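You operate a simulated robot arm through the tools that you are given. There is no shell and no other tool.

You run a simulated robot arm. Do the job below in one go: nothing can be reset, and whatever is moved stays where it is left.

JOB
Fit the seed plate for grain to the seed drill.
Fine: Rate lever off first; the chart names the plate. Put the yellow plate on the plate block and latch the new one.

The check looks at the end state, three seconds after you hand in, the way a careful person would. Anything else that was tipped, shoved, dropped, spilled or broken makes it a failure.

ROBOT AND FRAMES
A 6-joint arm with a two-finger gripper, fixed in place. Base frame: the origin is on the floor under the middle of its stand, x ahead of it, y to its left, z up. Units: mm, degrees, N and s.
With the tool pointing down near the work surface it reaches from about 200 to 820 mm from the base axis. Its first joint turns from -166.0 to 166.0 degrees. Payload 2.45 kg.
The tool frame sits at the grasp point between the pads (the TCP): z along the fingers, y along the line on which they close. The tips reach 20 mm beyond it. The gripper opens to 140 mm; its body begins 168 mm behind the TCP.
Orientation is that of the tool frame in the base frame, as a unit quaternion [x, y, z, w]. With the fingers straight down and closing along the base's y, the tool's x points along the base's -x, its y along +y and its z along -z.

CONTROLS
- The arm moves only by the tool jog_arm. Its argument "deltas" is a list that holds one entry, the list of rows, each a list of 7 numbers: the shift along the tool's x, y, z in units of 400 mm (1.0 is 400 mm), then the turn, a rotation vector about the tool's x, y, z in units of 90 degrees (1.0 is 90 degrees), then the finger opening in mm, from 0 to 140. In form: [[[tx, ty, tz, rx, ry, rz, grip], ...]]. A call has 1 to 20 rows; each row is the pose to reach, as a shift and turn from the pose commanded when the call began, along the tool's axes at that moment. A call with a number of a shift or a turn outside -1 to 1 is refused whole. A row lasts 0.2 s, in which the tool goes at most 50 mm and 8.6 degrees; a call with a longer step from one row to the next is refused whole, and so is a gripper value outside its range. Where a pose cannot be reached the arm comes as near as it can. A force on the tool above 40 N (or 10 N above the force at the start of the call, whichever is more), or a blocked arm, ends the call early, and 0.2 s more pass. The fingers move at their own pace (about 45 mm/s each) and stop on an object; they squeeze with about 21 N. The grip force told is the motor's: it shows also when the fingers shut on nothing. Time passes only in rows, and 0.2 s behind the last, so rows that repeat a pose let the fingers close. It gives the time, the measured TCP pose, the force on the tool (base axes), the opening and the grip force at its end, in the units of the frame above (readings bear some noise), with the torque about the TCP (base axes, N m) and any sound that the robot's microphone picked up, and new pictures: "views" is both (left out), scene, wrist or none.
- Cameras (640 x 400 px; columns grow to the right, rows downward): "scene" is fixed at [400.9, 498.5, 1703.6]; the picture's right is [-1.00, 0.07, 0.00], its down [0.03, 0.47, -0.88] and it looks along [-0.06, -0.88, -0.48] (base axes); focal length 372 px, centre (320, 200). "wrist" rides on the gripper at [78, 11, -209] in the tool frame; the picture's right is [-0.14, 0.99, 0.00], its down [-0.92, -0.13, -0.37] and it looks along [-0.37, -0.05, 0.93] (tool axes); focal length 280 px, centre (320, 200).
- slide_trunk(by): moves the trunk up (or, below 0, down) by that many mm; the arm rides with it, the base frame stays. It gives what a move gives, with no picture.
- pixel_to_xyz(camera, pixels): for up to 12 pixels [column, row] of the newest picture of that camera ("zoom" is the newest enlarged one), the place [x, y, z] in the base frame of the surface seen there, good to about 2 mm. The clock stands still meanwhile.
- close_up(camera, box): a new picture of the part [left, top, right, bottom] of that camera's present view, enlarged. The clock stands still meanwhile.
- sign_off(): hands the job in; it is judged then, once.

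Unless the task says otherwise, let go and move clear before handing in.

The tools are called after ">>>" as name(argument=value, ...) on one line, values as JSON. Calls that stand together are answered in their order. jog_arm: Moves the arm, as the interface text tells. Its arguments: {"type":"object","properties":{"deltas":{"type":"array","items":{"type":"array","items":{"type":"array","items":{"type":"number"}}}},"views":{"type":"string","enum":["both","scene","wrist","none"]}},"required":["deltas"]} The other tools are called the same way: slide_trunk (by) moves the trunk up or down; pixel_to_xyz (camera, pixels) gives the place of the surface under pixels of a picture; close_up (camera, box) takes an enlarged picture of a part of a camera's view; sign_off () hands the job in.

At the start:

```text
clock: 0.0
eef_pos: [42.2, -605.4, 1322.8]
tcp_rot: [0.0, 1.0, 0.0, 0.0]
ft_force: [0.0, 0.3, 0.1]
ft_torque: [-0.03, -0.01, -0.02]
grip_width: 139.8
grasp_force: 0.1
trunk travel left (down, up): [-175.0, 55.0]
```

scene: 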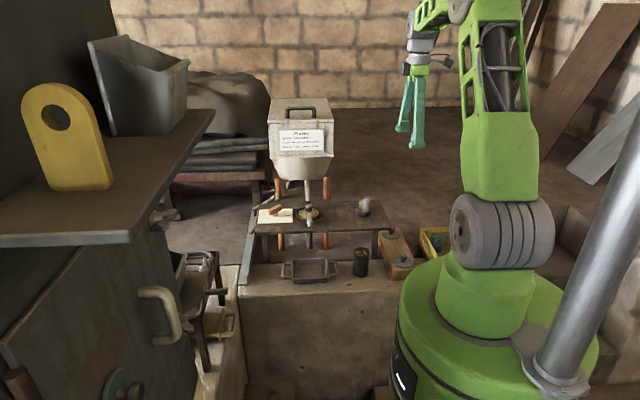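
wrist: 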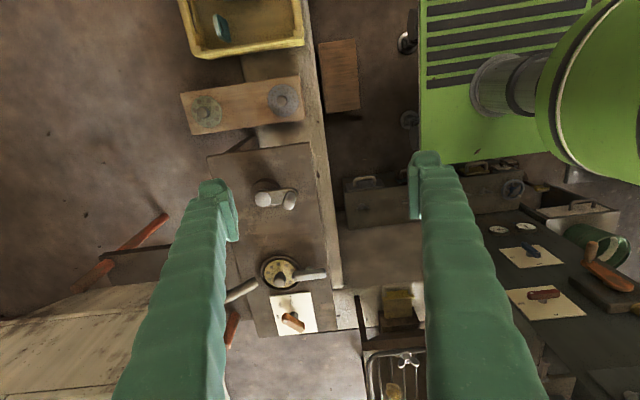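

The scene picture shows the seed drill hopper with a chart at about (300,142), a table with the plate housing at about (308,212), and the wrist picture shows a lever, latch and plate block. I will enlarge these areas before moving.

>>> close_up(camera="scene", box=[260, 120, 340, 170])

>>> close_up(camera="scene", box=[240, 180, 460, 300])

>>> close_up(camera="wrist", box=[170, 60, 350, 180])

>>> close_up(camera="wrist", box=[200, 150, 360, 350])

```text
8.00 times, centred on (300, 145) of scene
```

zoom: 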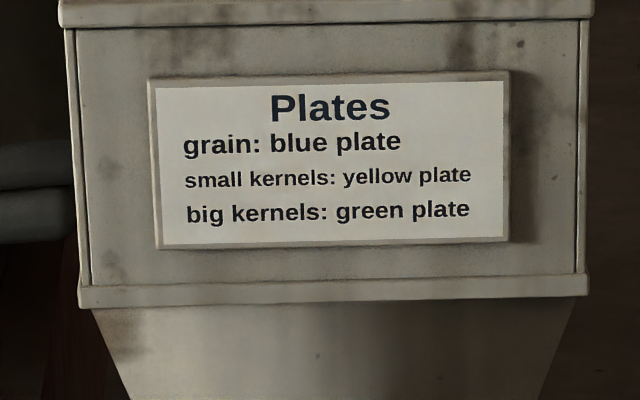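

```text
2.91 times, centred on (350, 240) of scene
```

zoom: 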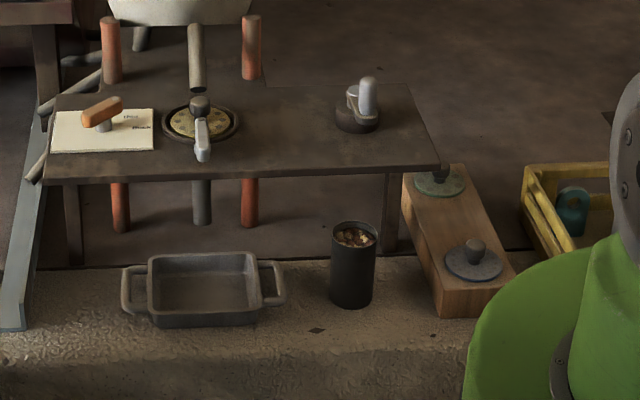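

```text
3.33 times, centred on (260, 120) of wrist
```

zoom: 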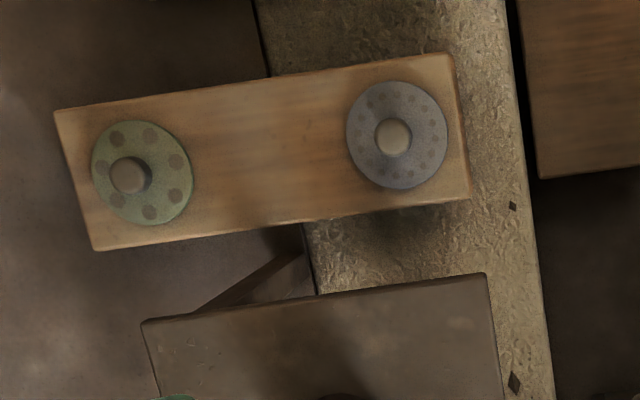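

```text
2.00 times, centred on (280, 250) of wrist
```

zoom: 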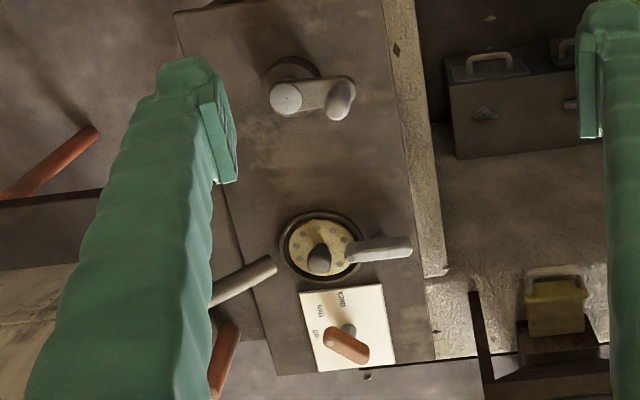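

The chart says grain: blue plate. The block holds a green plate (big holes) and a blue-grey plate (small holes), and the yellow plate sits in the drill. Next I measure the places of the parts.

>>> close_up(camera="scene", box=[250, 190, 340, 246])

>>> pixel_to_xyz(camera="wrist", pixels=[[280, 267], [282, 275], [310, 275], [293, 321], [285, 318], [302, 325], [262, 199], [288, 200], [205, 112], [283, 101], [215, 155], [310, 145]])

>>> pixel_to_xyz(camera="scene", pixels=[[308, 213], [309, 232], [276, 208], [270, 217], [307, 200], [364, 210], [366, 219], [403, 255], [391, 240], [308, 170], [277, 190], [326, 190]])

```text
7.11 times, centred on (295, 218) of scene
```

zoom: 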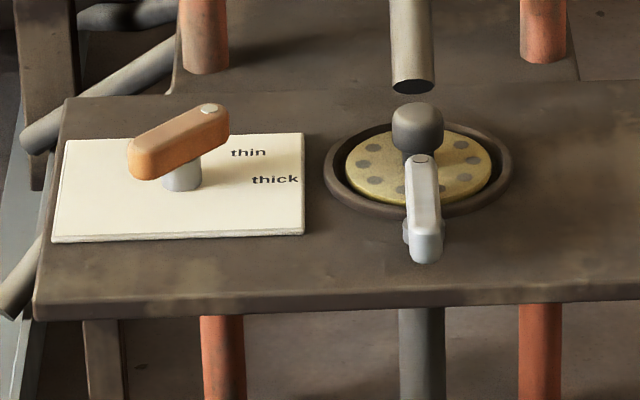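

```text
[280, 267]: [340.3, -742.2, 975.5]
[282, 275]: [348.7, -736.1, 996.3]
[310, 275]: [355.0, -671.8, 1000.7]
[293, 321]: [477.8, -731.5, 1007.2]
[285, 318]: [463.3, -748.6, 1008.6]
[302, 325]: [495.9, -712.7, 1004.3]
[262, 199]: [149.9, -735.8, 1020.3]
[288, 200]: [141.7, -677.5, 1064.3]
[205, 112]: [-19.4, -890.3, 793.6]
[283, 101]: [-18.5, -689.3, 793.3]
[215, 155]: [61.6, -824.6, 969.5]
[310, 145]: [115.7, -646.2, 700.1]
```

```text
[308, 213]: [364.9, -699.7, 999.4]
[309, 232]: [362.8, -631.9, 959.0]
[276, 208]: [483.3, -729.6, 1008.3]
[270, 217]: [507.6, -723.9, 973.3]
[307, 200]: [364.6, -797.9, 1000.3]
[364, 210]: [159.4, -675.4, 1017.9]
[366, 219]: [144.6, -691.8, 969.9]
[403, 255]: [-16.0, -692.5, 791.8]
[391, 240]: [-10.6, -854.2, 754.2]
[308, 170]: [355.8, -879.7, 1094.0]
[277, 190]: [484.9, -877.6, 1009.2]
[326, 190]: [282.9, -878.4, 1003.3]
```

The deck is at z≈970, the plate centre is near (353,-735), and the rate lever is near (478,-731). I check the hopper extents and the surroundings before I move closer.

>>> pixel_to_xyz(camera="scene", pixels=[[272, 105], [328, 105], [300, 108], [300, 145], [275, 155], [330, 155], [300, 165], [300, 175], [320, 178], [285, 178], [332, 128], [309, 185]])

>>> close_up(camera="scene", box=[260, 90, 400, 250])

>>> close_up(camera="wrist", box=[240, 240, 340, 340])

>>> close_up(camera="wrist", box=[235, 170, 325, 230])

```text
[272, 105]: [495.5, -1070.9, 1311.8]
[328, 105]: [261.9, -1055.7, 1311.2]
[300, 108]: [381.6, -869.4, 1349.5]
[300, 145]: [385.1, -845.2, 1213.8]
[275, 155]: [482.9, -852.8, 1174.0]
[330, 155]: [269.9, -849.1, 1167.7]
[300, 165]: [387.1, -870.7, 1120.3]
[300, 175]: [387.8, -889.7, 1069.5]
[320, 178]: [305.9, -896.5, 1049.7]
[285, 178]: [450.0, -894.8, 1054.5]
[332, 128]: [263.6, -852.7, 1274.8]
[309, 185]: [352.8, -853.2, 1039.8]
```

```text
2.50 times, centred on (330, 170) of scene
```

zoom: 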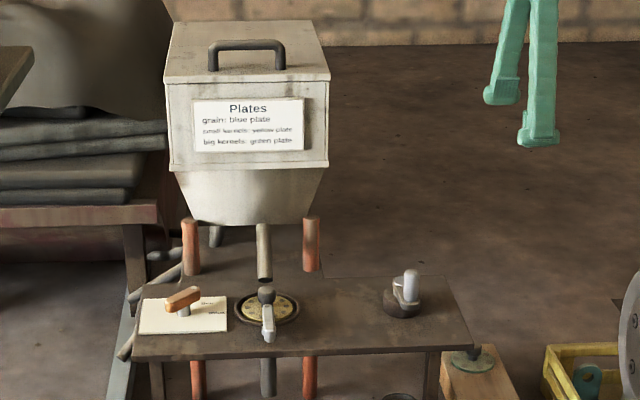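

```text
4.00 times, centred on (290, 290) of wrist
```

zoom: 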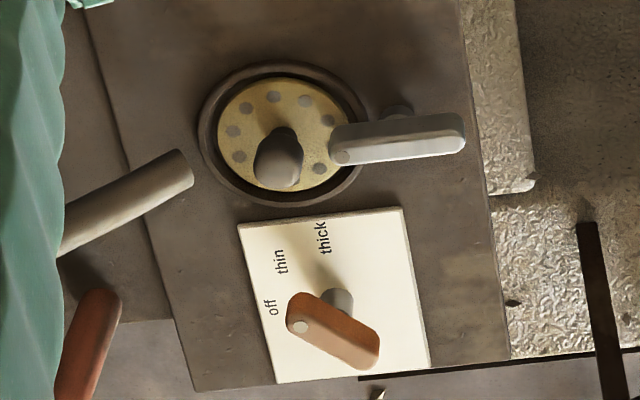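

```text
6.67 times, centred on (280, 200) of wrist
```

zoom: 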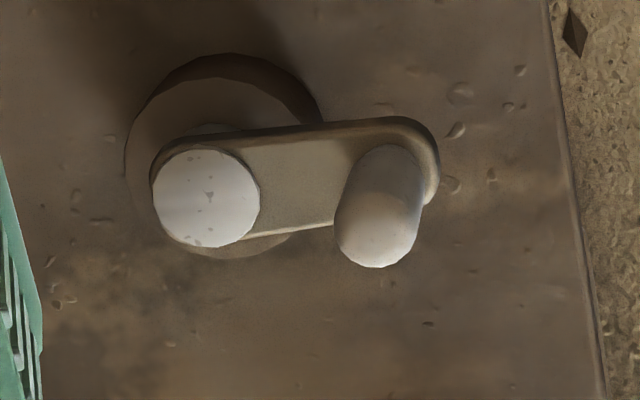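

The dotted end of the rate lever seems to point at "thin", and the silver latch bar overlaps the rim of the yellow plate. I move the wrist camera closer above the deck to see it properly.

>>> jog_arm(deltas=[[[-0.089, -0.0475, 0.036, 0, 0, 0, 120], [-0.178, -0.095, 0.072, 0, 0, 0, 120], [-0.267, -0.1425, 0.108, 0, 0, 0, 120], [-0.356, -0.19, 0.144, 0, 0, 0, 120], [-0.445, -0.2375, 0.18, 0, 0, 0, 120], [-0.445, -0.2375, 0.18, 0, 0, 0, 120]]], views="both")

```text
clock: 1.4
eef_pos: [220.6, -702.0, 1249.8]
tcp_rot: [-0.001, 1.0, -0.001, 0.0]
ft_force: [0.4, 0.8, 0.6]
ft_torque: [-0.02, -0.01, -0.01]
grip_width: 120.1
grasp_force: 0.1
trunk travel left (down, up): [-175.0, 55.0]
```

scene: 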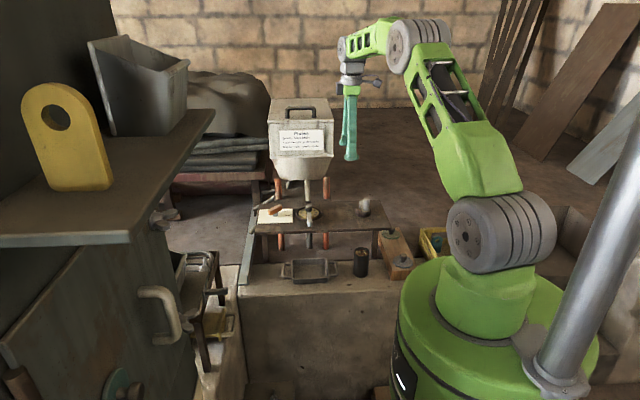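
wrist: 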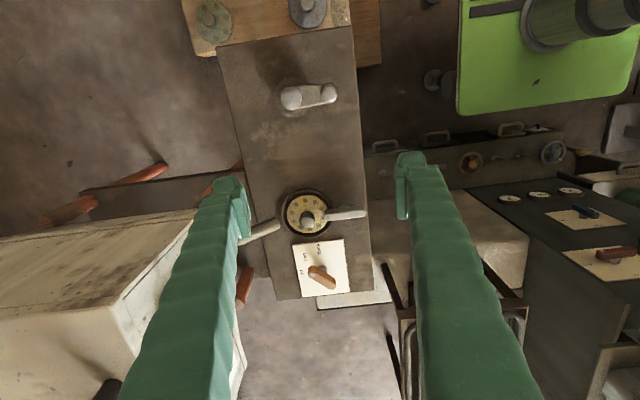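

>>> close_up(camera="wrist", box=[270, 180, 380, 300])

>>> close_up(camera="wrist", box=[270, 180, 370, 240])

>>> close_up(camera="wrist", box=[285, 235, 355, 300])

```text
3.33 times, centred on (325, 240) of wrist
```

zoom: 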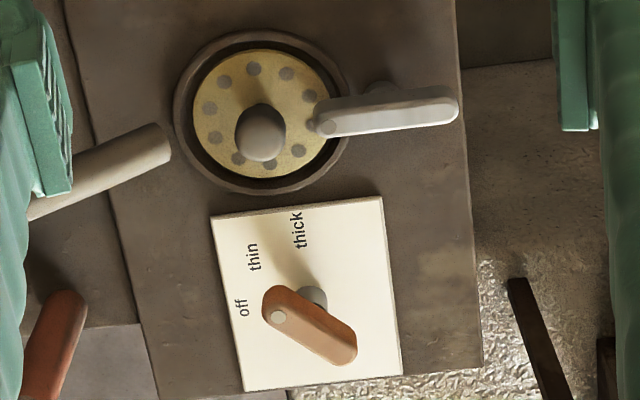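

```text
6.40 times, centred on (320, 210) of wrist
```

zoom: 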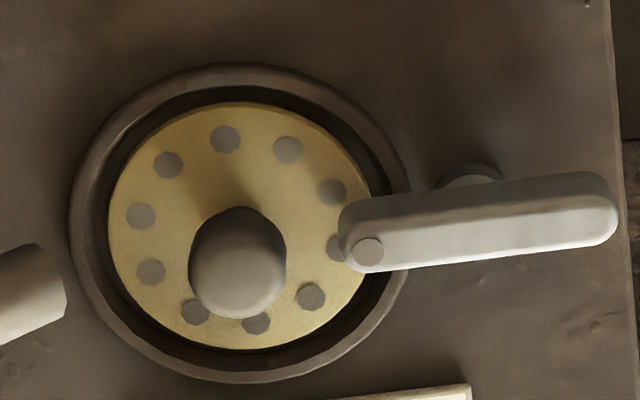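

```text
6.15 times, centred on (320, 268) of wrist
```

zoom: 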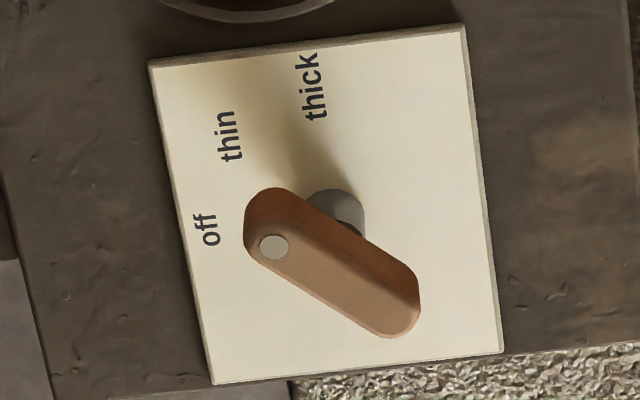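

The last zoom shows the rate lever with its dotted end at (273,246) pointing towards "thin" (228,135) from the post at (335,205). I measure the handle, the post and the labels.

>>> pixel_to_xyz(camera="zoom", pixels=[[273, 246], [335, 205], [332, 278], [395, 315], [265, 215], [210, 230], [228, 135], [312, 85], [150, 65], [462, 30], [500, 350], [213, 380]])

>>> pixel_to_xyz(camera="wrist", pixels=[[308, 218], [308, 213], [295, 205], [327, 215], [345, 214], [364, 213], [344, 207], [290, 98], [328, 93], [308, 96], [300, 108], [316, 212]])

```text
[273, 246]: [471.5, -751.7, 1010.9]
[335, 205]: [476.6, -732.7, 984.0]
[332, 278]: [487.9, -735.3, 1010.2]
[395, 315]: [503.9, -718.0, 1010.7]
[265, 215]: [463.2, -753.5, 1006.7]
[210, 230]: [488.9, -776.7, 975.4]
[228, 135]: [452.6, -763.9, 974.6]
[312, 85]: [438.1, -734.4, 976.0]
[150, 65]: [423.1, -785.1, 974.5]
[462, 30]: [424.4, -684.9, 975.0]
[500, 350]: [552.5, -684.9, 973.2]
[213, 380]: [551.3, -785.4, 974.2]
```

```text
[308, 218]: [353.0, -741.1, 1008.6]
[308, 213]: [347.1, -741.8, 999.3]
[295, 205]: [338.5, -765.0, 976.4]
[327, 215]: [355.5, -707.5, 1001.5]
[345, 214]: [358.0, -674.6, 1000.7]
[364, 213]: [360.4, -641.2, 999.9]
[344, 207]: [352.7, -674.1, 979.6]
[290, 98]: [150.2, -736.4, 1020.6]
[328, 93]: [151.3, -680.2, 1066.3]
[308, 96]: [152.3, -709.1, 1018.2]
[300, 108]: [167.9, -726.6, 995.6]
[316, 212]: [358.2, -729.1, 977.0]
```

The card centre and the lever pivot come out near (488,-735), with "off" straight towards -y, "thin" at 45° and "thick" towards -x. The lever is now at thin, so it needs a 45° counter-clockwise turn. It is about 882 mm from the base axis, so I check the shoulder height for reach, and the tube end and ring.

>>> pixel_to_xyz(camera="scene", pixels=[[467, 237], [500, 200], [402, 58], [430, 60], [350, 68], [350, 45], [348, 100], [500, 235], [410, 310], [440, 290], [350, 80], [355, 25]])

>>> close_up(camera="wrist", box=[230, 170, 350, 245])

>>> close_up(camera="scene", box=[330, 10, 560, 160])

```text
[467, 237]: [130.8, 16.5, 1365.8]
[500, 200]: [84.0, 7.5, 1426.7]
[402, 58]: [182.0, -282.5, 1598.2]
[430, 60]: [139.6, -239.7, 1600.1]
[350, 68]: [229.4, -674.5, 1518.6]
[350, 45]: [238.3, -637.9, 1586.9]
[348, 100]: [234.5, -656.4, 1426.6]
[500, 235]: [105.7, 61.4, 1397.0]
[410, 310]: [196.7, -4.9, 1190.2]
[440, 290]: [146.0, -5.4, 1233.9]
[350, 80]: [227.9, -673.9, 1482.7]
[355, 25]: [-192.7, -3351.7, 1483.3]
```

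```text
5.33 times, centred on (290, 208) of wrist
```

zoom: 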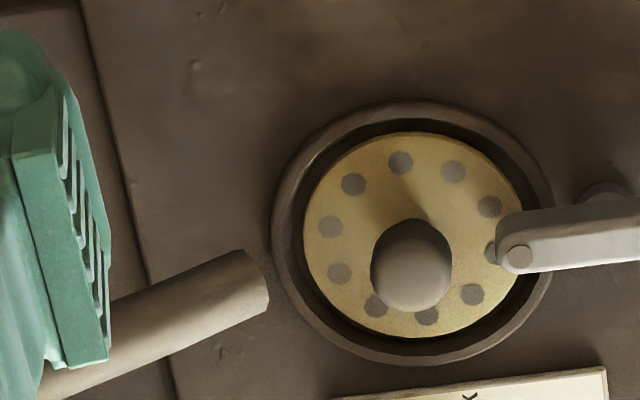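

```text
2.67 times, centred on (445, 85) of scene
```

zoom: 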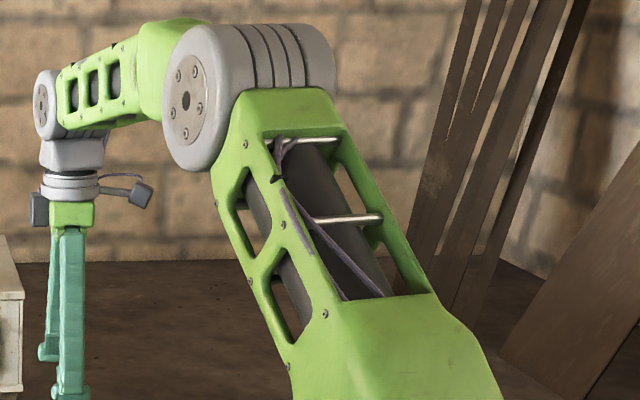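

The shoulder is at z≈1370, so the deck is near the arm's best reach height. I turn the gripper by -90° about the vertical, so the camera is on the +y side away from the hopper, and narrow the fingers at this safe height.

>>> jog_arm(deltas=[[[-0.02, 0.01, 0, 0, 0, 0.09, 100], [-0.04, 0.02, 0, 0, 0, 0.18, 80], [-0.06, 0.03, 0, 0, 0, 0.27, 60], [-0.08, 0.04, 0, 0, 0, 0.36, 60], [-0.1, 0.05, 0, 0, 0, 0.45, 60], [-0.12, 0.06, 0, 0, 0, 0.54, 60], [-0.14, 0.07, 0, 0, 0, 0.63, 60], [-0.16, 0.08, 0, 0, 0, 0.72, 60], [-0.18, 0.09, 0, 0, 0, 0.81, 60], [-0.2, 0.1, 0, 0, 0, 0.9, 60], [-0.2, 0.1, 0, 0, 0, 0.99, 60], [-0.2, 0.1, 0, 0, 0, 1.0, 60]]], views="both")

```text
clock: 4.0
eef_pos: [301.3, -661.3, 1251.6]
tcp_rot: [0.707, 0.707, 0.0, 0.0]
ft_force: [-0.4, -0.6, -0.3]
ft_torque: [0.06, 0.02, 0.02]
grip_width: 60.1
grasp_force: 0.1
trunk travel left (down, up): [-175.0, 55.0]
```

scene: 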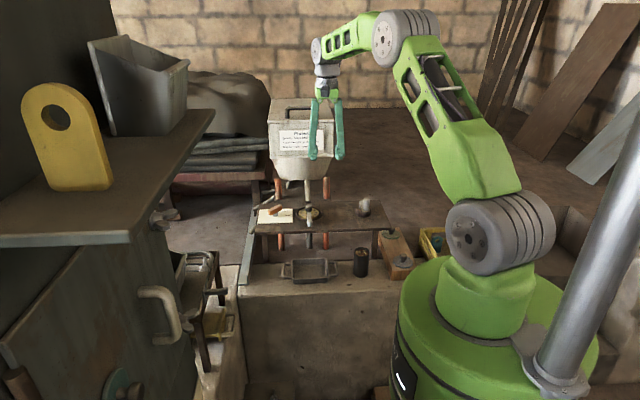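
wrist: 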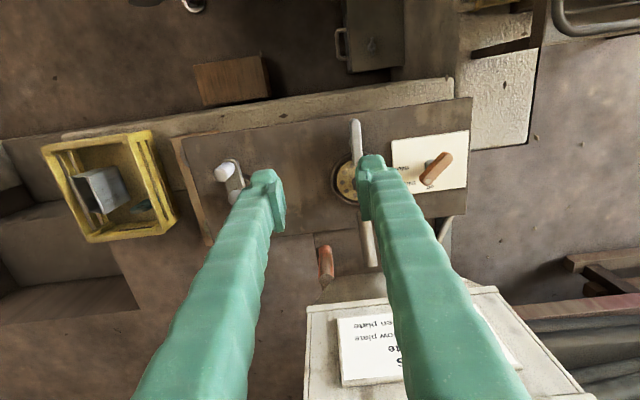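

The turn worked and nothing was touched; the wrist picture now shows the deck from the +y side, with the lever at (437,168). I test whether the arm reaches above the lever at a safe height of z≈1150.

>>> jog_arm(deltas=[[[-0.03, 0.078, 0.042, 0, 0, 0, 60], [-0.06, 0.156, 0.084, 0, 0, 0, 60], [-0.09, 0.234, 0.126, 0, 0, 0, 60], [-0.12, 0.312, 0.168, 0, 0, 0, 60], [-0.15, 0.39, 0.21, 0, 0, 0, 60], [-0.185, 0.4675, 0.25, 0, 0, 0, 60], [-0.185, 0.4675, 0.25, 0, 0, 0, 60]]], views="both")

```text
clock: 5.6
eef_pos: [462.9, -693.0, 1145.1]
tcp_rot: [0.706, 0.708, 0.0, 0.0]
ft_force: [-1.0, 0.3, -0.1]
ft_torque: [0.01, 0.01, 0.01]
grip_width: 60.0
grasp_force: 0.1
out of reach, approached as far as the arm can: row 5, 6, 7
trunk travel left (down, up): [-175.0, 55.0]
```

scene: 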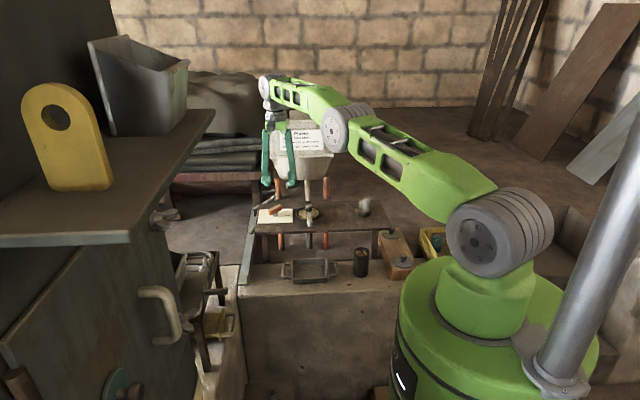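
wrist: 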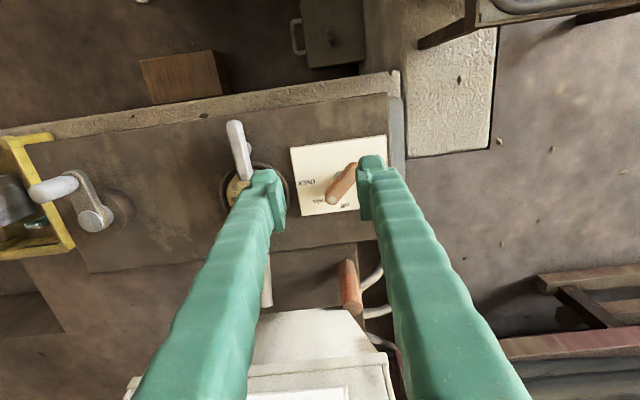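

The arm stops at about 833 mm with a vertical tool, so the lever needs a small outward lean. Closing the fingers along x over the 45° bar would also turn it counter-clockwise to "off". I lean the tool 15° and check which pose I get.

>>> jog_arm(deltas=[[[0.03, 0, 0.02, 0, -0.05, 0, 90], [0.06, 0, 0.04, 0, -0.1, 0, 90], [0.085, 0, 0.06, 0, -0.14, 0, 90], [0.085, 0, 0.075, 0, -0.1667, 0, 90], [0.085, 0, 0.075, 0, -0.1667, 0, 90]]], views="both")

```text
clock: 6.8
eef_pos: [463.8, -659.7, 1112.4]
tcp_rot: [0.701, 0.701, -0.092, 0.092]
ft_force: [-0.3, -0.5, 0.1]
ft_torque: [0.04, 0.03, 0.02]
grip_width: 90.0
grasp_force: 0.0
trunk travel left (down, up): [-175.0, 55.0]
```

scene: 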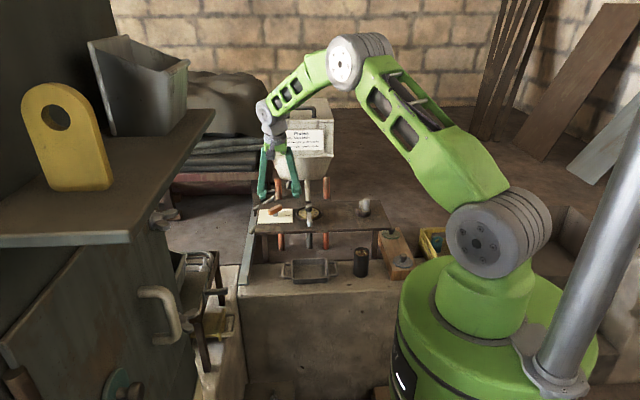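
wrist: 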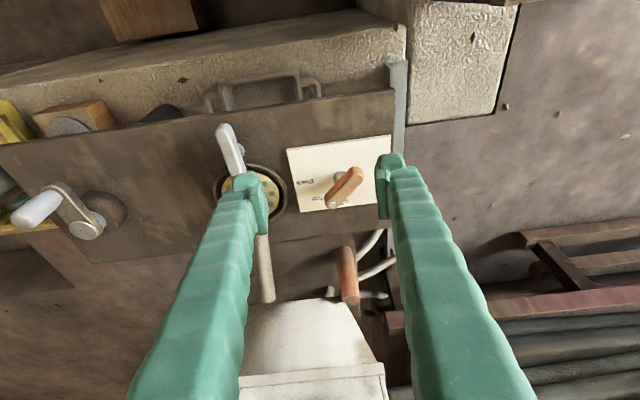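

The commanded pose is clipped to what the arm reached, so I now work from the measured pose (463.8,-659.7,1112.4) with the 15° lean. I zoom on the lever and measure it from this side.

>>> close_up(camera="wrist", box=[280, 130, 400, 220])

>>> pixel_to_xyz(camera="wrist", pixels=[[331, 203], [357, 174], [344, 188], [340, 180], [350, 193], [337, 203], [358, 170], [289, 150], [389, 137], [394, 206], [298, 211], [312, 200]])

```text
4.44 times, centred on (340, 175) of wrist
```

zoom: 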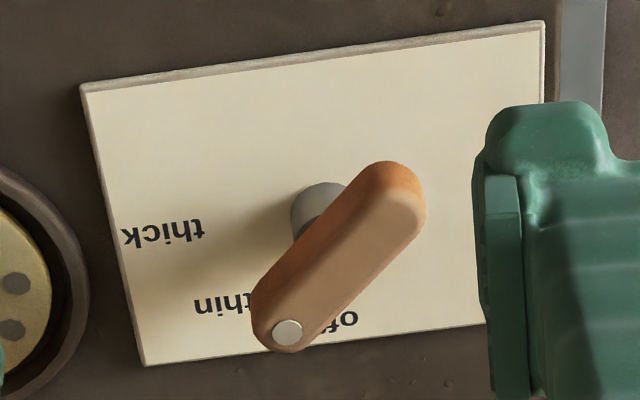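

```text
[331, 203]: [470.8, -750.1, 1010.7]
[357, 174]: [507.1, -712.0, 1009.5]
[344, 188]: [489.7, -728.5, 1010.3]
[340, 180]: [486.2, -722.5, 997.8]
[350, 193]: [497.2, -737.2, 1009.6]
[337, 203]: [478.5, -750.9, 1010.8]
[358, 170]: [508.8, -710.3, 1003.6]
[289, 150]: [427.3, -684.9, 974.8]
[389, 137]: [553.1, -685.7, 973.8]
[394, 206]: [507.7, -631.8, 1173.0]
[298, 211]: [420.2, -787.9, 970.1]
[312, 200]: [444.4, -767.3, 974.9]
```

The bar runs from the dot end (471,-751) to (509,-710), its centre is about (489,-731), and its top is z≈1010. I move to just above it with the fingers 90 mm open, closing along x.

>>> jog_arm(deltas=[[[-0.047, 0.021, 0.057, 0, 0, 0, 90], [-0.094, 0.042, 0.115, 0, 0, 0, 90], [-0.141, 0.063, 0.172, 0, 0, 0, 90], [-0.141, 0.063, 0.172, 0, 0, 0, 90]]], views="both")

```text
clock: 7.8
eef_pos: [488.9, -731.4, 1064.0]
tcp_rot: [0.7, 0.702, -0.092, 0.092]
ft_force: [-0.4, -0.1, -0.5]
ft_torque: [-0.01, -0.02, -0.02]
grip_width: 89.8
grasp_force: 0.1
trunk travel left (down, up): [-175.0, 55.0]
```

scene: 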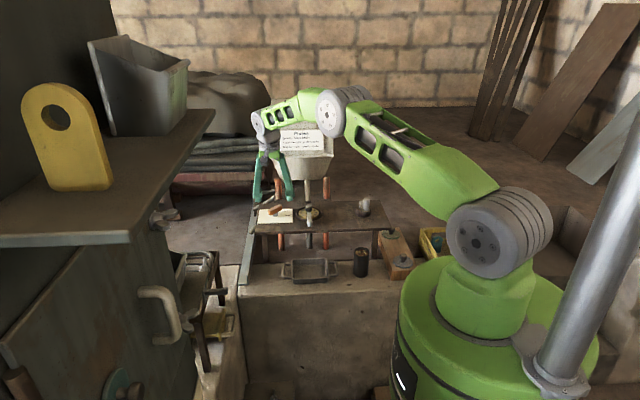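
wrist: 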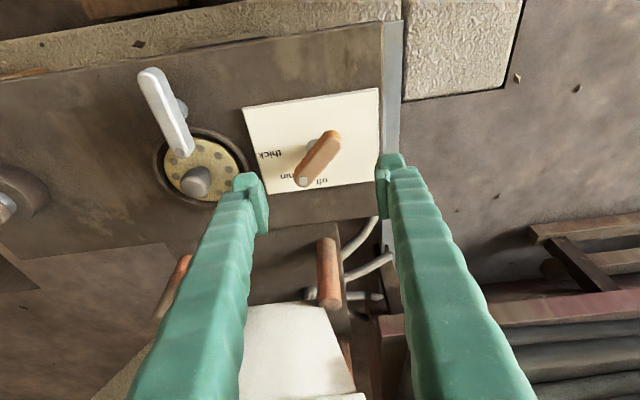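

I'm at (489,-731,1064), directly above the bar. I go straight down to z≈1008 with the fingers still open.

>>> jog_arm(deltas=[[[0.012, 0, 0.045, 0, 0, 0, 90], [0.024, 0, 0.09, 0, 0, 0, 90], [0.036, 0, 0.135, 0, 0, 0, 90], [0.036, 0, 0.135, 0, 0, 0, 90]]], views="both")

```text
clock: 8.8
eef_pos: [487.9, -732.7, 1007.3]
tcp_rot: [0.702, 0.7, -0.092, 0.092]
ft_force: [-0.2, 1.7, -0.8]
ft_torque: [0.02, -0.02, -0.01]
grip_width: 90.0
grasp_force: 0.1
trunk travel left (down, up): [-175.0, 55.0]
```

scene: 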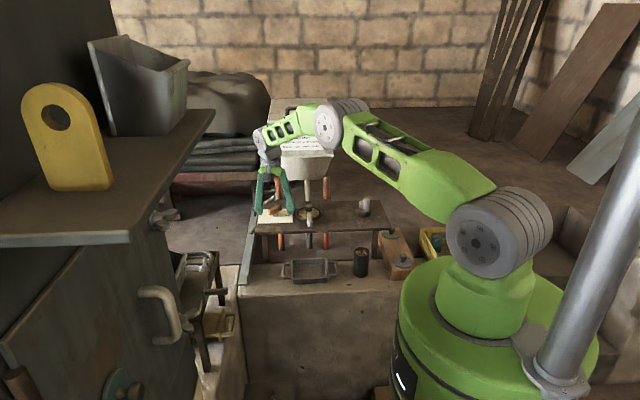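
wrist: 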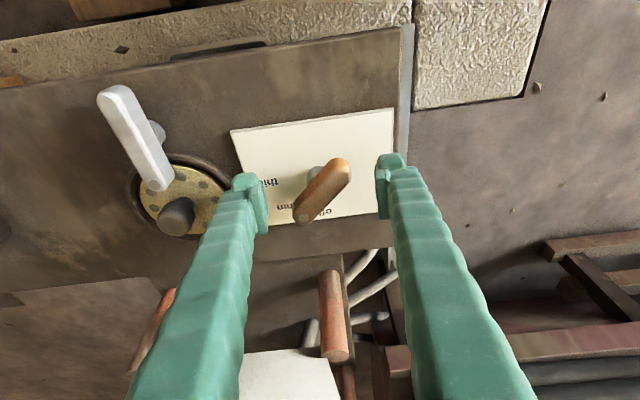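

The fingers straddle the bar with no contact force. I close to about 44 mm in part to see whether the pads turn the lever counter-clockwise.

>>> jog_arm(deltas=[[[0, 0, 0, 0, 0, 0, 70], [0, 0, 0, 0, 0, 0, 55], [0, 0, 0, 0, 0, 0, 44], [0, 0, 0, 0, 0, 0, 44]]], views="wrist")

```text
clock: 9.8
eef_pos: [488.7, -732.4, 1008.8]
tcp_rot: [0.701, 0.701, -0.092, 0.093]
ft_force: [1.4, 0.0, -0.5]
ft_torque: [0.01, 0.02, -0.02]
grip_width: 45.0
grasp_force: 1.3
trunk travel left (down, up): [-175.0, 55.0]
```

wrist: 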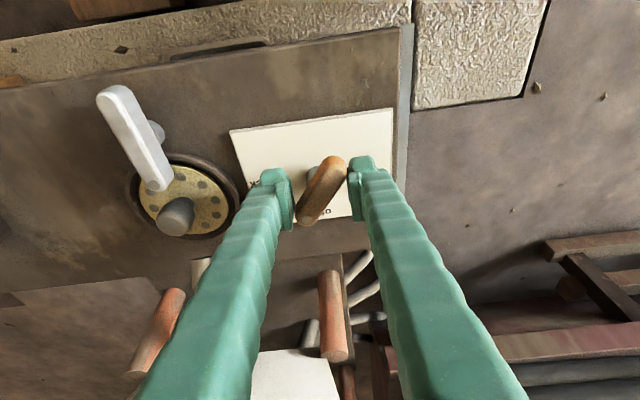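

The bar has already turned slightly (its ends are now at about (308,220) and (335,162)) and the force is small. I keep closing until the pads lie flat on it.

>>> jog_arm(deltas=[[[0, 0, 0, 0, 0, 0, 36], [0, 0, 0, 0, 0, 0, 30], [0, 0, 0, 0, 0, 0, 24], [0, 0, 0, 0, 0, 0, 18], [0, 0, 0, 0, 0, 0, 14], [0, 0, 0, 0, 0, 0, 12], [0, 0, 0, 0, 0, 0, 12]]], views="wrist")

```text
clock: 11.4
eef_pos: [488.4, -732.6, 1008.7]
tcp_rot: [0.701, 0.701, -0.093, 0.092]
ft_force: [1.1, 0.8, -0.7]
ft_torque: [-0.07, -0.01, 0.01]
grip_width: 18.9
grasp_force: 44.2
trunk travel left (down, up): [-175.0, 55.0]
```

wrist: 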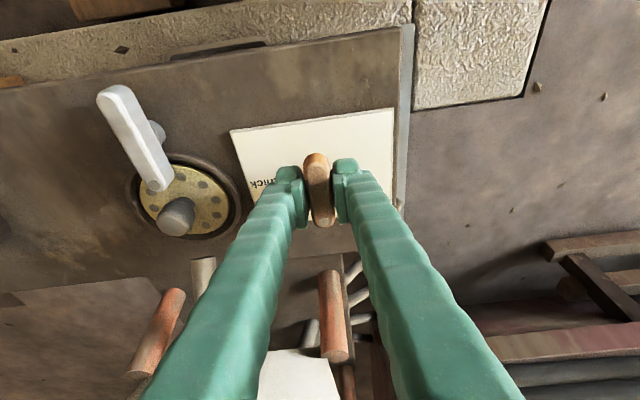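

The bar is clamped at 18.9 mm and lies along the fingers' plane, i.e. along y, and the torque is almost zero. I open and lift straight up to check where the dot points.

>>> jog_arm(deltas=[[[0, 0, 0, 0, 0, 0, 40], [0, 0, 0, 0, 0, 0, 60], [0, 0, 0, 0, 0, 0, 80], [0, 0, 0, 0, 0, 0, 80], [-0.024, 0, -0.09, 0, 0, 0, 80], [-0.048, 0, -0.18, 0, 0, 0, 80], [-0.06, 0, -0.225, 0, 0, 0, 80], [-0.06, 0, -0.225, 0, 0, 0, 80]]], views="wrist")

>>> close_up(camera="wrist", box=[230, 80, 400, 210])

>>> close_up(camera="scene", box=[250, 190, 340, 246])

```text
clock: 13.2
eef_pos: [487.9, -731.7, 1099.4]
tcp_rot: [0.7, 0.702, -0.092, 0.092]
ft_force: [1.3, -0.2, -0.5]
ft_torque: [0.02, 0.0, 0.01]
grip_width: 79.8
grasp_force: 0.1
trunk travel left (down, up): [-175.0, 55.0]
```

wrist: 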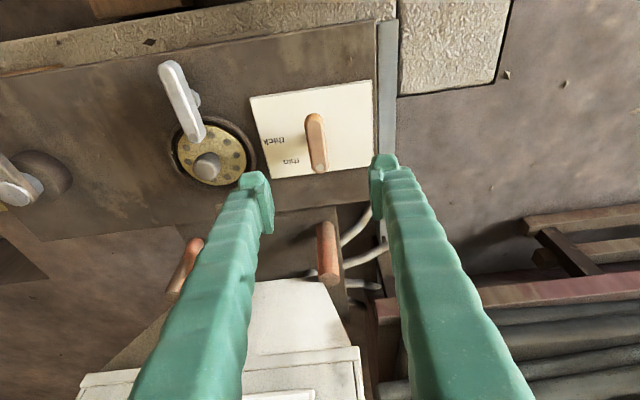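

```text
3.08 times, centred on (315, 145) of wrist
```

zoom: 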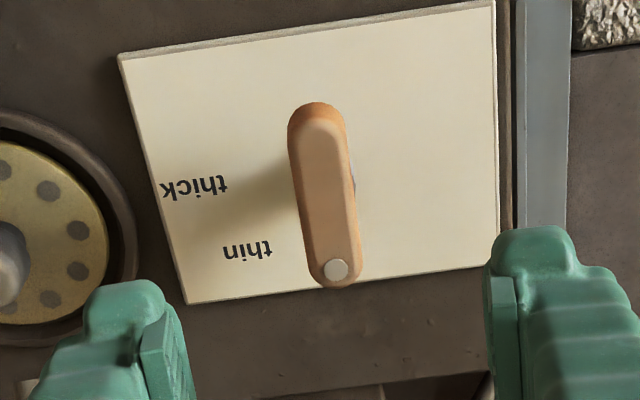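

```text
7.11 times, centred on (295, 218) of scene
```

zoom: 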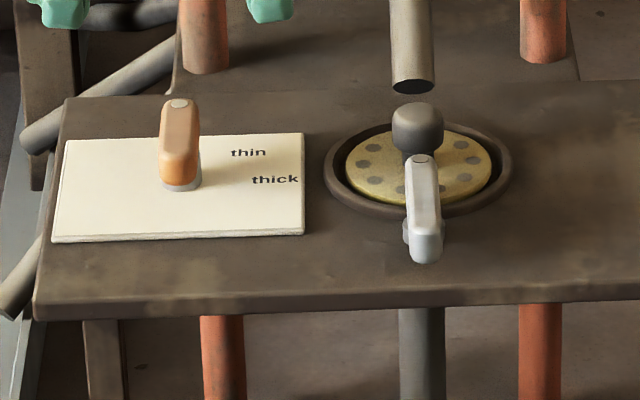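

The dotted end now covers the "off" label in both views. I measure the bar's direction to be sure, and measure the latch bar, the plate and the knob for the next step.

>>> pixel_to_xyz(camera="wrist", pixels=[[321, 168], [315, 119], [318, 143], [201, 134], [168, 66], [185, 100], [198, 102], [208, 168], [208, 163], [180, 150], [205, 145], [230, 175]])

>>> close_up(camera="wrist", box=[140, 50, 270, 200])

```text
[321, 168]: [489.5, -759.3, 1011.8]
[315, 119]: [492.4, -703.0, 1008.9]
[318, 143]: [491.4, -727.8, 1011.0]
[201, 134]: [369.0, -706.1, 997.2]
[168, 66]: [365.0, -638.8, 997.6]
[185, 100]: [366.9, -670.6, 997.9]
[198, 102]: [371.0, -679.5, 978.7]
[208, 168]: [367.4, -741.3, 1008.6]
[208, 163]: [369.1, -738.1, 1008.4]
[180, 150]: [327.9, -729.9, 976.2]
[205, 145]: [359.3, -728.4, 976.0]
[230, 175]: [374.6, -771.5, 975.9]
```

```text
2.67 times, centred on (205, 125) of wrist
```

zoom: 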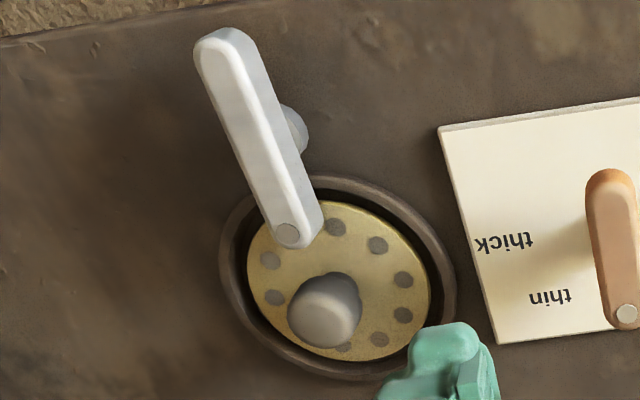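

The lever runs along y with the dot over "off", so that step is done. The latch post reads about (362,-676), and the latch bar is 80 mm long along y with its top at z≈998. I measure the plate and ring edges now.

>>> pixel_to_xyz(camera="zoom", pixels=[[249, 265], [428, 290], [345, 204], [335, 352], [222, 280], [452, 270], [340, 180], [288, 235], [228, 40], [305, 125], [325, 300], [330, 270]])

>>> jog_arm(deltas=[[[0.03, -0.05, -0.05, 0, 0.04, 0, 80], [0.06, -0.1, -0.1, 0, 0.08, 0, 80], [0.09, -0.15, -0.12, 0, 0.12, 0, 80], [0.11, -0.2, -0.12, 0, 0.1667, 0, 80], [0.125, -0.25, -0.12, 0, 0.1667, 0, 80], [0.125, -0.3125, -0.12, 0, 0.1667, 0, 80], [0.125, -0.3125, -0.12, 0, 0.1667, 0, 80]]], views="both")

```text
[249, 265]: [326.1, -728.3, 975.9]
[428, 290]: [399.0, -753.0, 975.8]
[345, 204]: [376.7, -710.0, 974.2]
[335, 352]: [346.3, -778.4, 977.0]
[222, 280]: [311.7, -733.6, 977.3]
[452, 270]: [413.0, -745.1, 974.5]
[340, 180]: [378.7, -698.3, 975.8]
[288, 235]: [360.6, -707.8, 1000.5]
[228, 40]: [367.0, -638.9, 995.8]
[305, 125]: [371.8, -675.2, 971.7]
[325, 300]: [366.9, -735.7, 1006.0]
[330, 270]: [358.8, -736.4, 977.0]
```

```text
clock: 14.8
eef_pos: [363.8, -670.6, 1133.4]
tcp_rot: [0.707, 0.707, 0.0, 0.0]
ft_force: [0.8, 0.7, 1.1]
ft_torque: [0.02, 0.05, 0.01]
grip_width: 79.9
grasp_force: 0.0
trunk travel left (down, up): [-175.0, 55.0]
```

scene: 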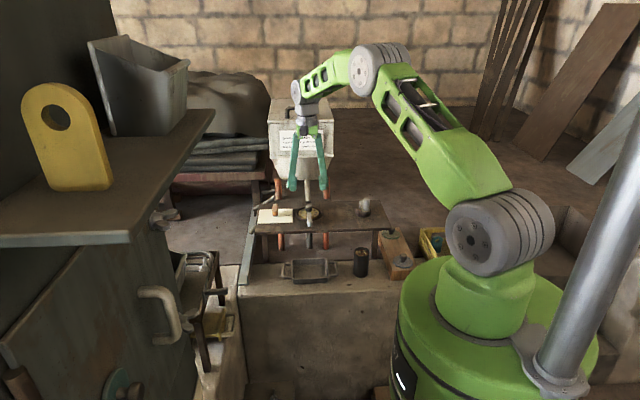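
wrist: 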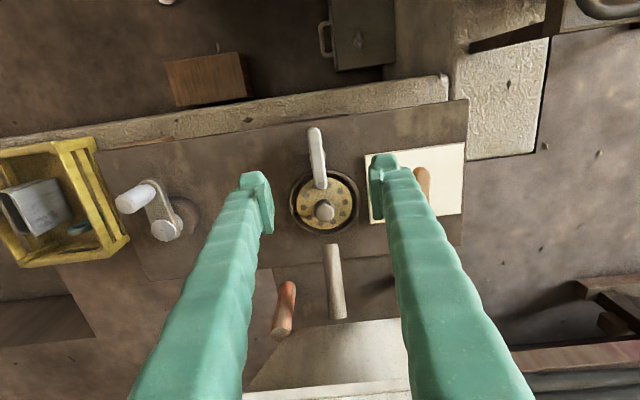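

The tool is vertical at (364,-671,1133) right above the latch. The plate centre computes to about (362,-743) with radius ≈38, and the ring around it has a radius of ≈50. I measure the latch bar from this centred view.

>>> close_up(camera="wrist", box=[275, 115, 375, 240])

>>> pixel_to_xyz(camera="wrist", pixels=[[315, 133], [321, 183], [318, 158], [312, 150], [326, 165], [324, 211], [324, 206], [306, 196], [346, 215], [333, 245], [322, 230], [292, 200]])

```text
3.20 times, centred on (325, 178) of wrist
```

zoom: 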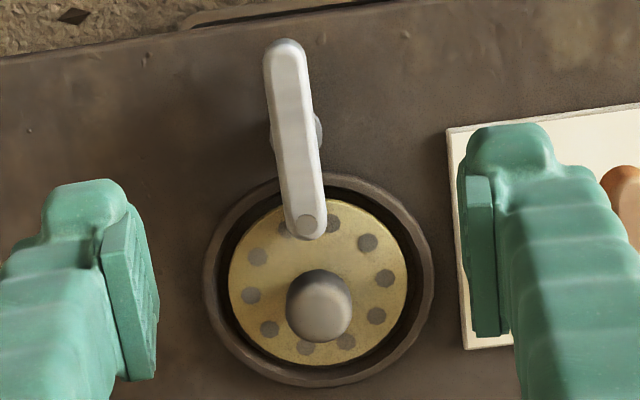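

```text
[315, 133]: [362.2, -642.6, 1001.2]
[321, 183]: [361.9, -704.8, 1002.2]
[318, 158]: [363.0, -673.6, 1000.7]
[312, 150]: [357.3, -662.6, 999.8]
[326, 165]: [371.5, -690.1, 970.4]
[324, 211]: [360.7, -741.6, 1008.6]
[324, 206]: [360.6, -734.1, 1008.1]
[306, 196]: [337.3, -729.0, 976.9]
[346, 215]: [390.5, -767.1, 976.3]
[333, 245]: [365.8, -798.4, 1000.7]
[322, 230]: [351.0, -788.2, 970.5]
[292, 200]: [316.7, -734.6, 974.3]
```

The latch bar's centre is (362,-674), and its top is at z≈1001. The tube end is at y≈-798, outside the plate's edge, so the plate can lift straight up later. I go down over the latch pivot with the fingers 50 mm open.

>>> jog_arm(deltas=[[[-0.004, -0.002, 0.1, 0, 0, 0, 70], [-0.011, -0.0045, 0.2, 0, 0, 0, 50], [-0.011, -0.0045, 0.28, 0, 0, 0, 50], [-0.011, -0.0045, 0.323, 0, 0, 0, 50], [-0.011, -0.0045, 0.323, 0, 0, 0, 50]]], views="both")

```text
clock: 16.0
eef_pos: [363.3, -675.6, 1005.0]
tcp_rot: [0.707, 0.707, -0.001, 0.0]
ft_force: [-0.5, 0.4, -0.1]
ft_torque: [-0.03, 0.0, 0.0]
grip_width: 50.0
grasp_force: 0.1
trunk travel left (down, up): [-175.0, 55.0]
```

scene: 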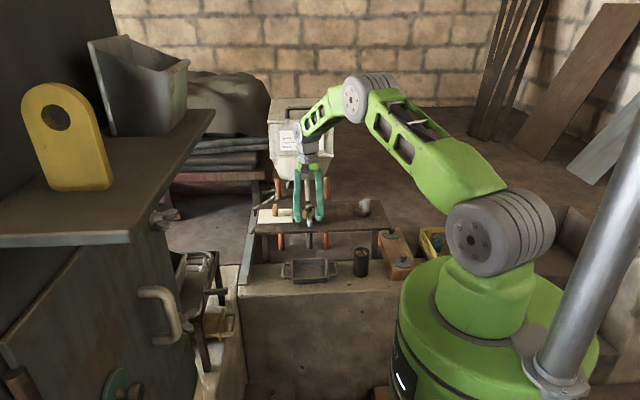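
wrist: 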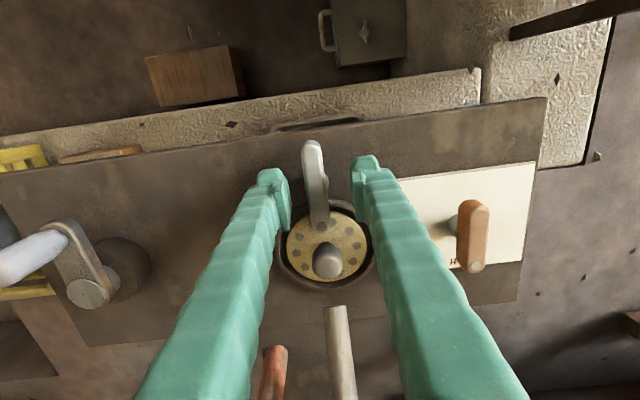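

The fingers straddle the latch bar at its pivot. I close on it and read the width and forces.

>>> jog_arm(deltas=[[[0, 0, 0, 0, 0, 0, 35], [0, 0, 0, 0, 0, 0, 20], [0, 0, 0, 0, 0, 0, 12], [0, 0, 0, 0, 0, 0, 8], [0, 0, 0, 0, 0, 0, 8], [0, 0, 0, 0, 0, 0, 8]]], views="wrist")

```text
clock: 17.4
eef_pos: [361.9, -676.1, 1005.1]
tcp_rot: [0.707, 0.707, 0.0, 0.0]
ft_force: [-16.1, -0.1, -2.2]
ft_torque: [0.02, 0.15, 0.04]
grip_width: 18.9
grasp_force: 8.4
trunk travel left (down, up): [-175.0, 55.0]
```

wrist: 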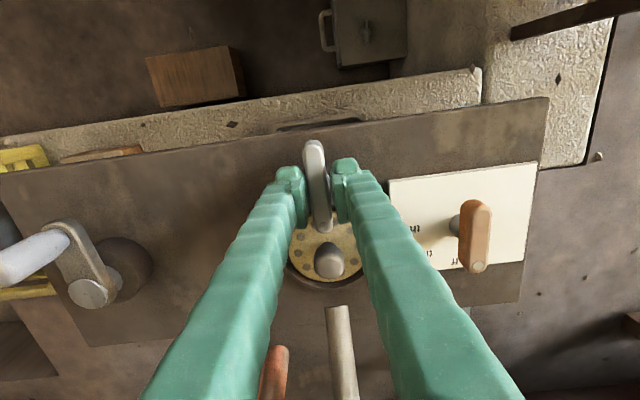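

The +x finger touched first: the force is -16 N along x, and the width of 18.9 mm is likely the bar's own. I shift 1.5 mm towards -x to centre on it and let the grip settle.

>>> jog_arm(deltas=[[[0, -0.004, 0, 0, 0, 0, 8], [0, -0.004, 0, 0, 0, 0, 8], [0, -0.004, 0, 0, 0, 0, 8]]], views="none")

```text
clock: 18.2
eef_pos: [359.8, -677.4, 1004.9]
tcp_rot: [0.707, 0.707, 0.0, 0.0]
ft_force: [-13.9, -2.8, -1.1]
ft_torque: [-0.08, 0.1, -0.01]
grip_width: 17.6
grasp_force: 7.0
trunk travel left (down, up): [-175.0, 55.0]
```

The force falls only slowly and the width shrank to 17.6 mm, so the bar's centre is a bit further towards -x. I shift another 1.5 mm.

>>> jog_arm(deltas=[[[0, -0.004, 0, 0, 0, 0, 8], [0, -0.004, 0, 0, 0, 0, 8], [0, -0.004, 0, 0, 0, 0, 8]]], views="wrist")

>>> close_up(camera="wrist", box=[260, 130, 380, 290])

```text
clock: 19.0
eef_pos: [360.0, -676.7, 1006.6]
tcp_rot: [0.707, 0.707, 0.001, 0.0]
ft_force: [-4.1, -4.5, 2.5]
ft_torque: [-0.01, 0.03, -0.04]
grip_width: 16.0
grasp_force: 42.0
trunk travel left (down, up): [-175.0, 55.0]
```

wrist: 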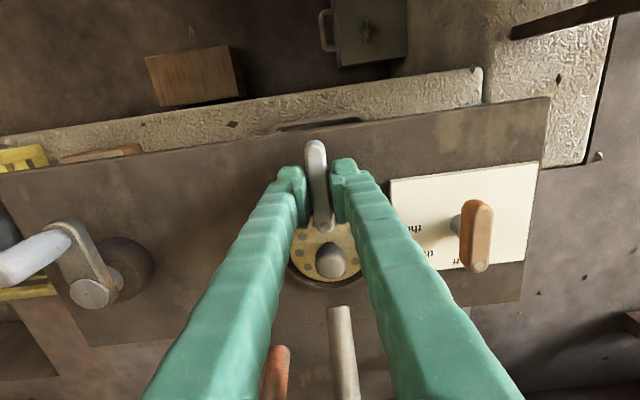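

```text
2.50 times, centred on (320, 210) of wrist
```

zoom: 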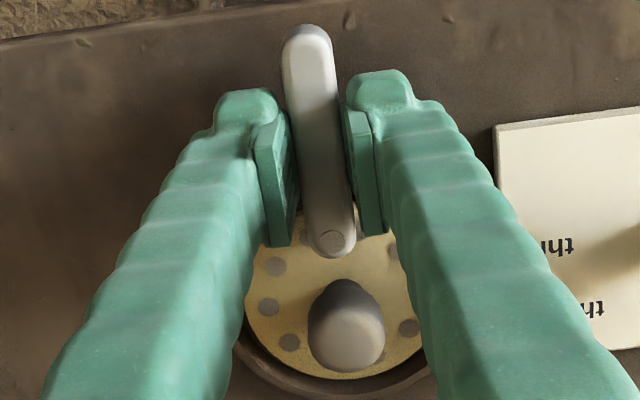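

The bar is firmly clamped at 16.0 mm with 42 N. I try a gentle 16° counter-clockwise turn (seen from above) and watch the torque.

>>> jog_arm(deltas=[[[0, 0, 0, 0, 0, -0.05, 8], [0, 0, 0, 0, 0, -0.1, 8], [0, 0, 0, 0, 0, -0.14, 8], [0, 0, 0, 0, 0, -0.18, 8], [0, 0, 0, 0, 0, -0.18, 8]]], views="wrist")

>>> close_up(camera="wrist", box=[260, 130, 380, 290])

```text
clock: 20.2
eef_pos: [360.0, -675.1, 1005.4]
tcp_rot: [0.599, 0.801, 0.0, 0.0]
ft_force: [5.1, -0.5, 9.1]
ft_torque: [0.34, -0.07, -1.88]
grip_width: 22.9
grasp_force: 44.5
trunk travel left (down, up): [-175.0, 55.0]
```

wrist: 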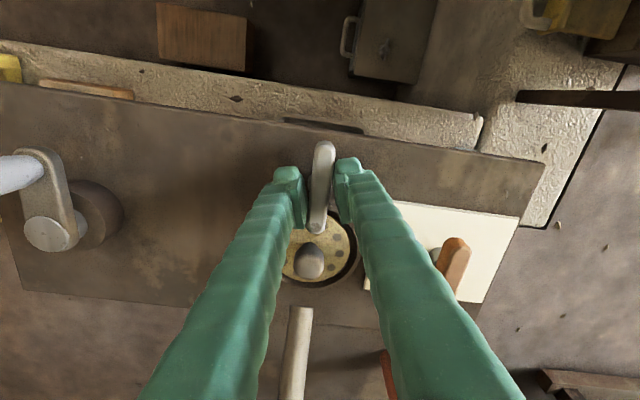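

```text
2.50 times, centred on (320, 210) of wrist
```

zoom: 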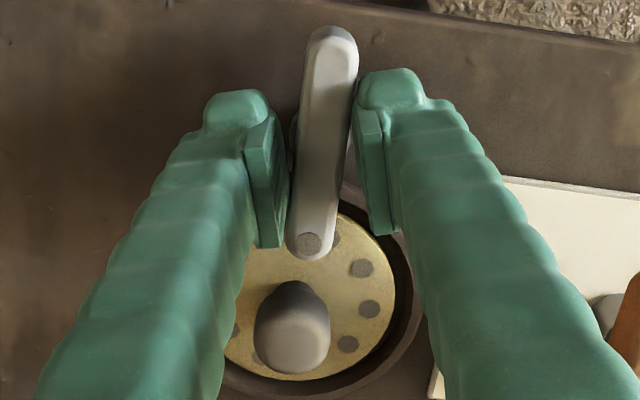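

The bar did not follow: the torque rose to -1.88 N m and the fingers were spread to 22.9 mm, so this way is against a stop. I turn back at once and try the other way.

>>> jog_arm(deltas=[[[0, 0, 0, 0, 0, 0.06, 8], [0, 0, 0, 0, 0, 0.12, 8], [0, 0, 0, 0, 0, 0.18, 8], [0, 0, 0, 0, 0, 0.18, 8]]], views="wrist")

```text
clock: 21.2
eef_pos: [359.9, -674.0, 1005.7]
tcp_rot: [0.707, 0.707, 0.001, 0.0]
ft_force: [9.1, 5.4, 4.0]
ft_torque: [-0.04, -0.1, 0.01]
grip_width: 15.9
grasp_force: 41.6
trunk travel left (down, up): [-175.0, 55.0]
```

wrist: 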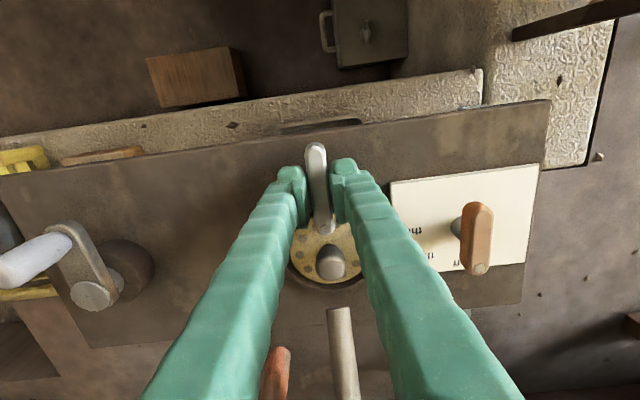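

The bar is back flat in the pads (15.9 mm) and the torque is near zero. I now try 16° clockwise, with a 1 mm shift to +x to relieve the side force.

>>> jog_arm(deltas=[[[0.001, 0.002, 0, 0, 0, 0.05, 8], [0.002, 0.003, 0, 0, 0, 0.1, 8], [0.002, 0.003, 0, 0, 0, 0.14, 8], [0.002, 0.003, 0, 0, 0, 0.18, 8], [0.002, 0.003, 0, 0, 0, 0.18, 8]]], views="wrist")

>>> close_up(camera="wrist", box=[260, 130, 380, 290])

```text
clock: 22.4
eef_pos: [361.6, -674.1, 1004.3]
tcp_rot: [0.8, 0.6, 0.0, 0.0]
ft_force: [5.4, 3.5, 4.9]
ft_torque: [0.21, -0.07, -0.02]
grip_width: 16.0
grasp_force: 41.4
trunk travel left (down, up): [-175.0, 55.0]
```

wrist: 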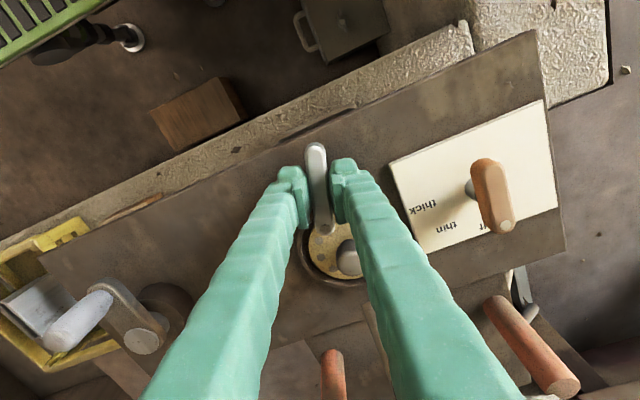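

```text
2.50 times, centred on (320, 210) of wrist
```

zoom: 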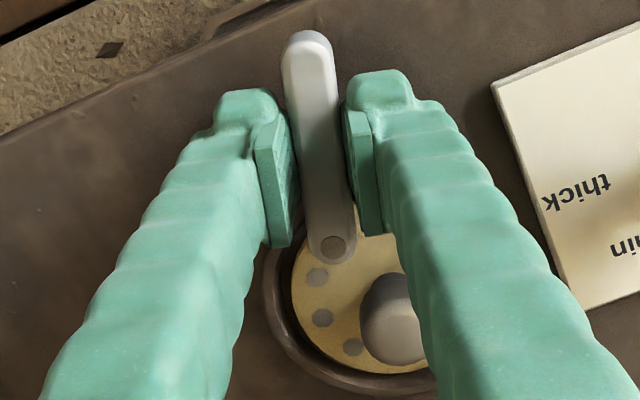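

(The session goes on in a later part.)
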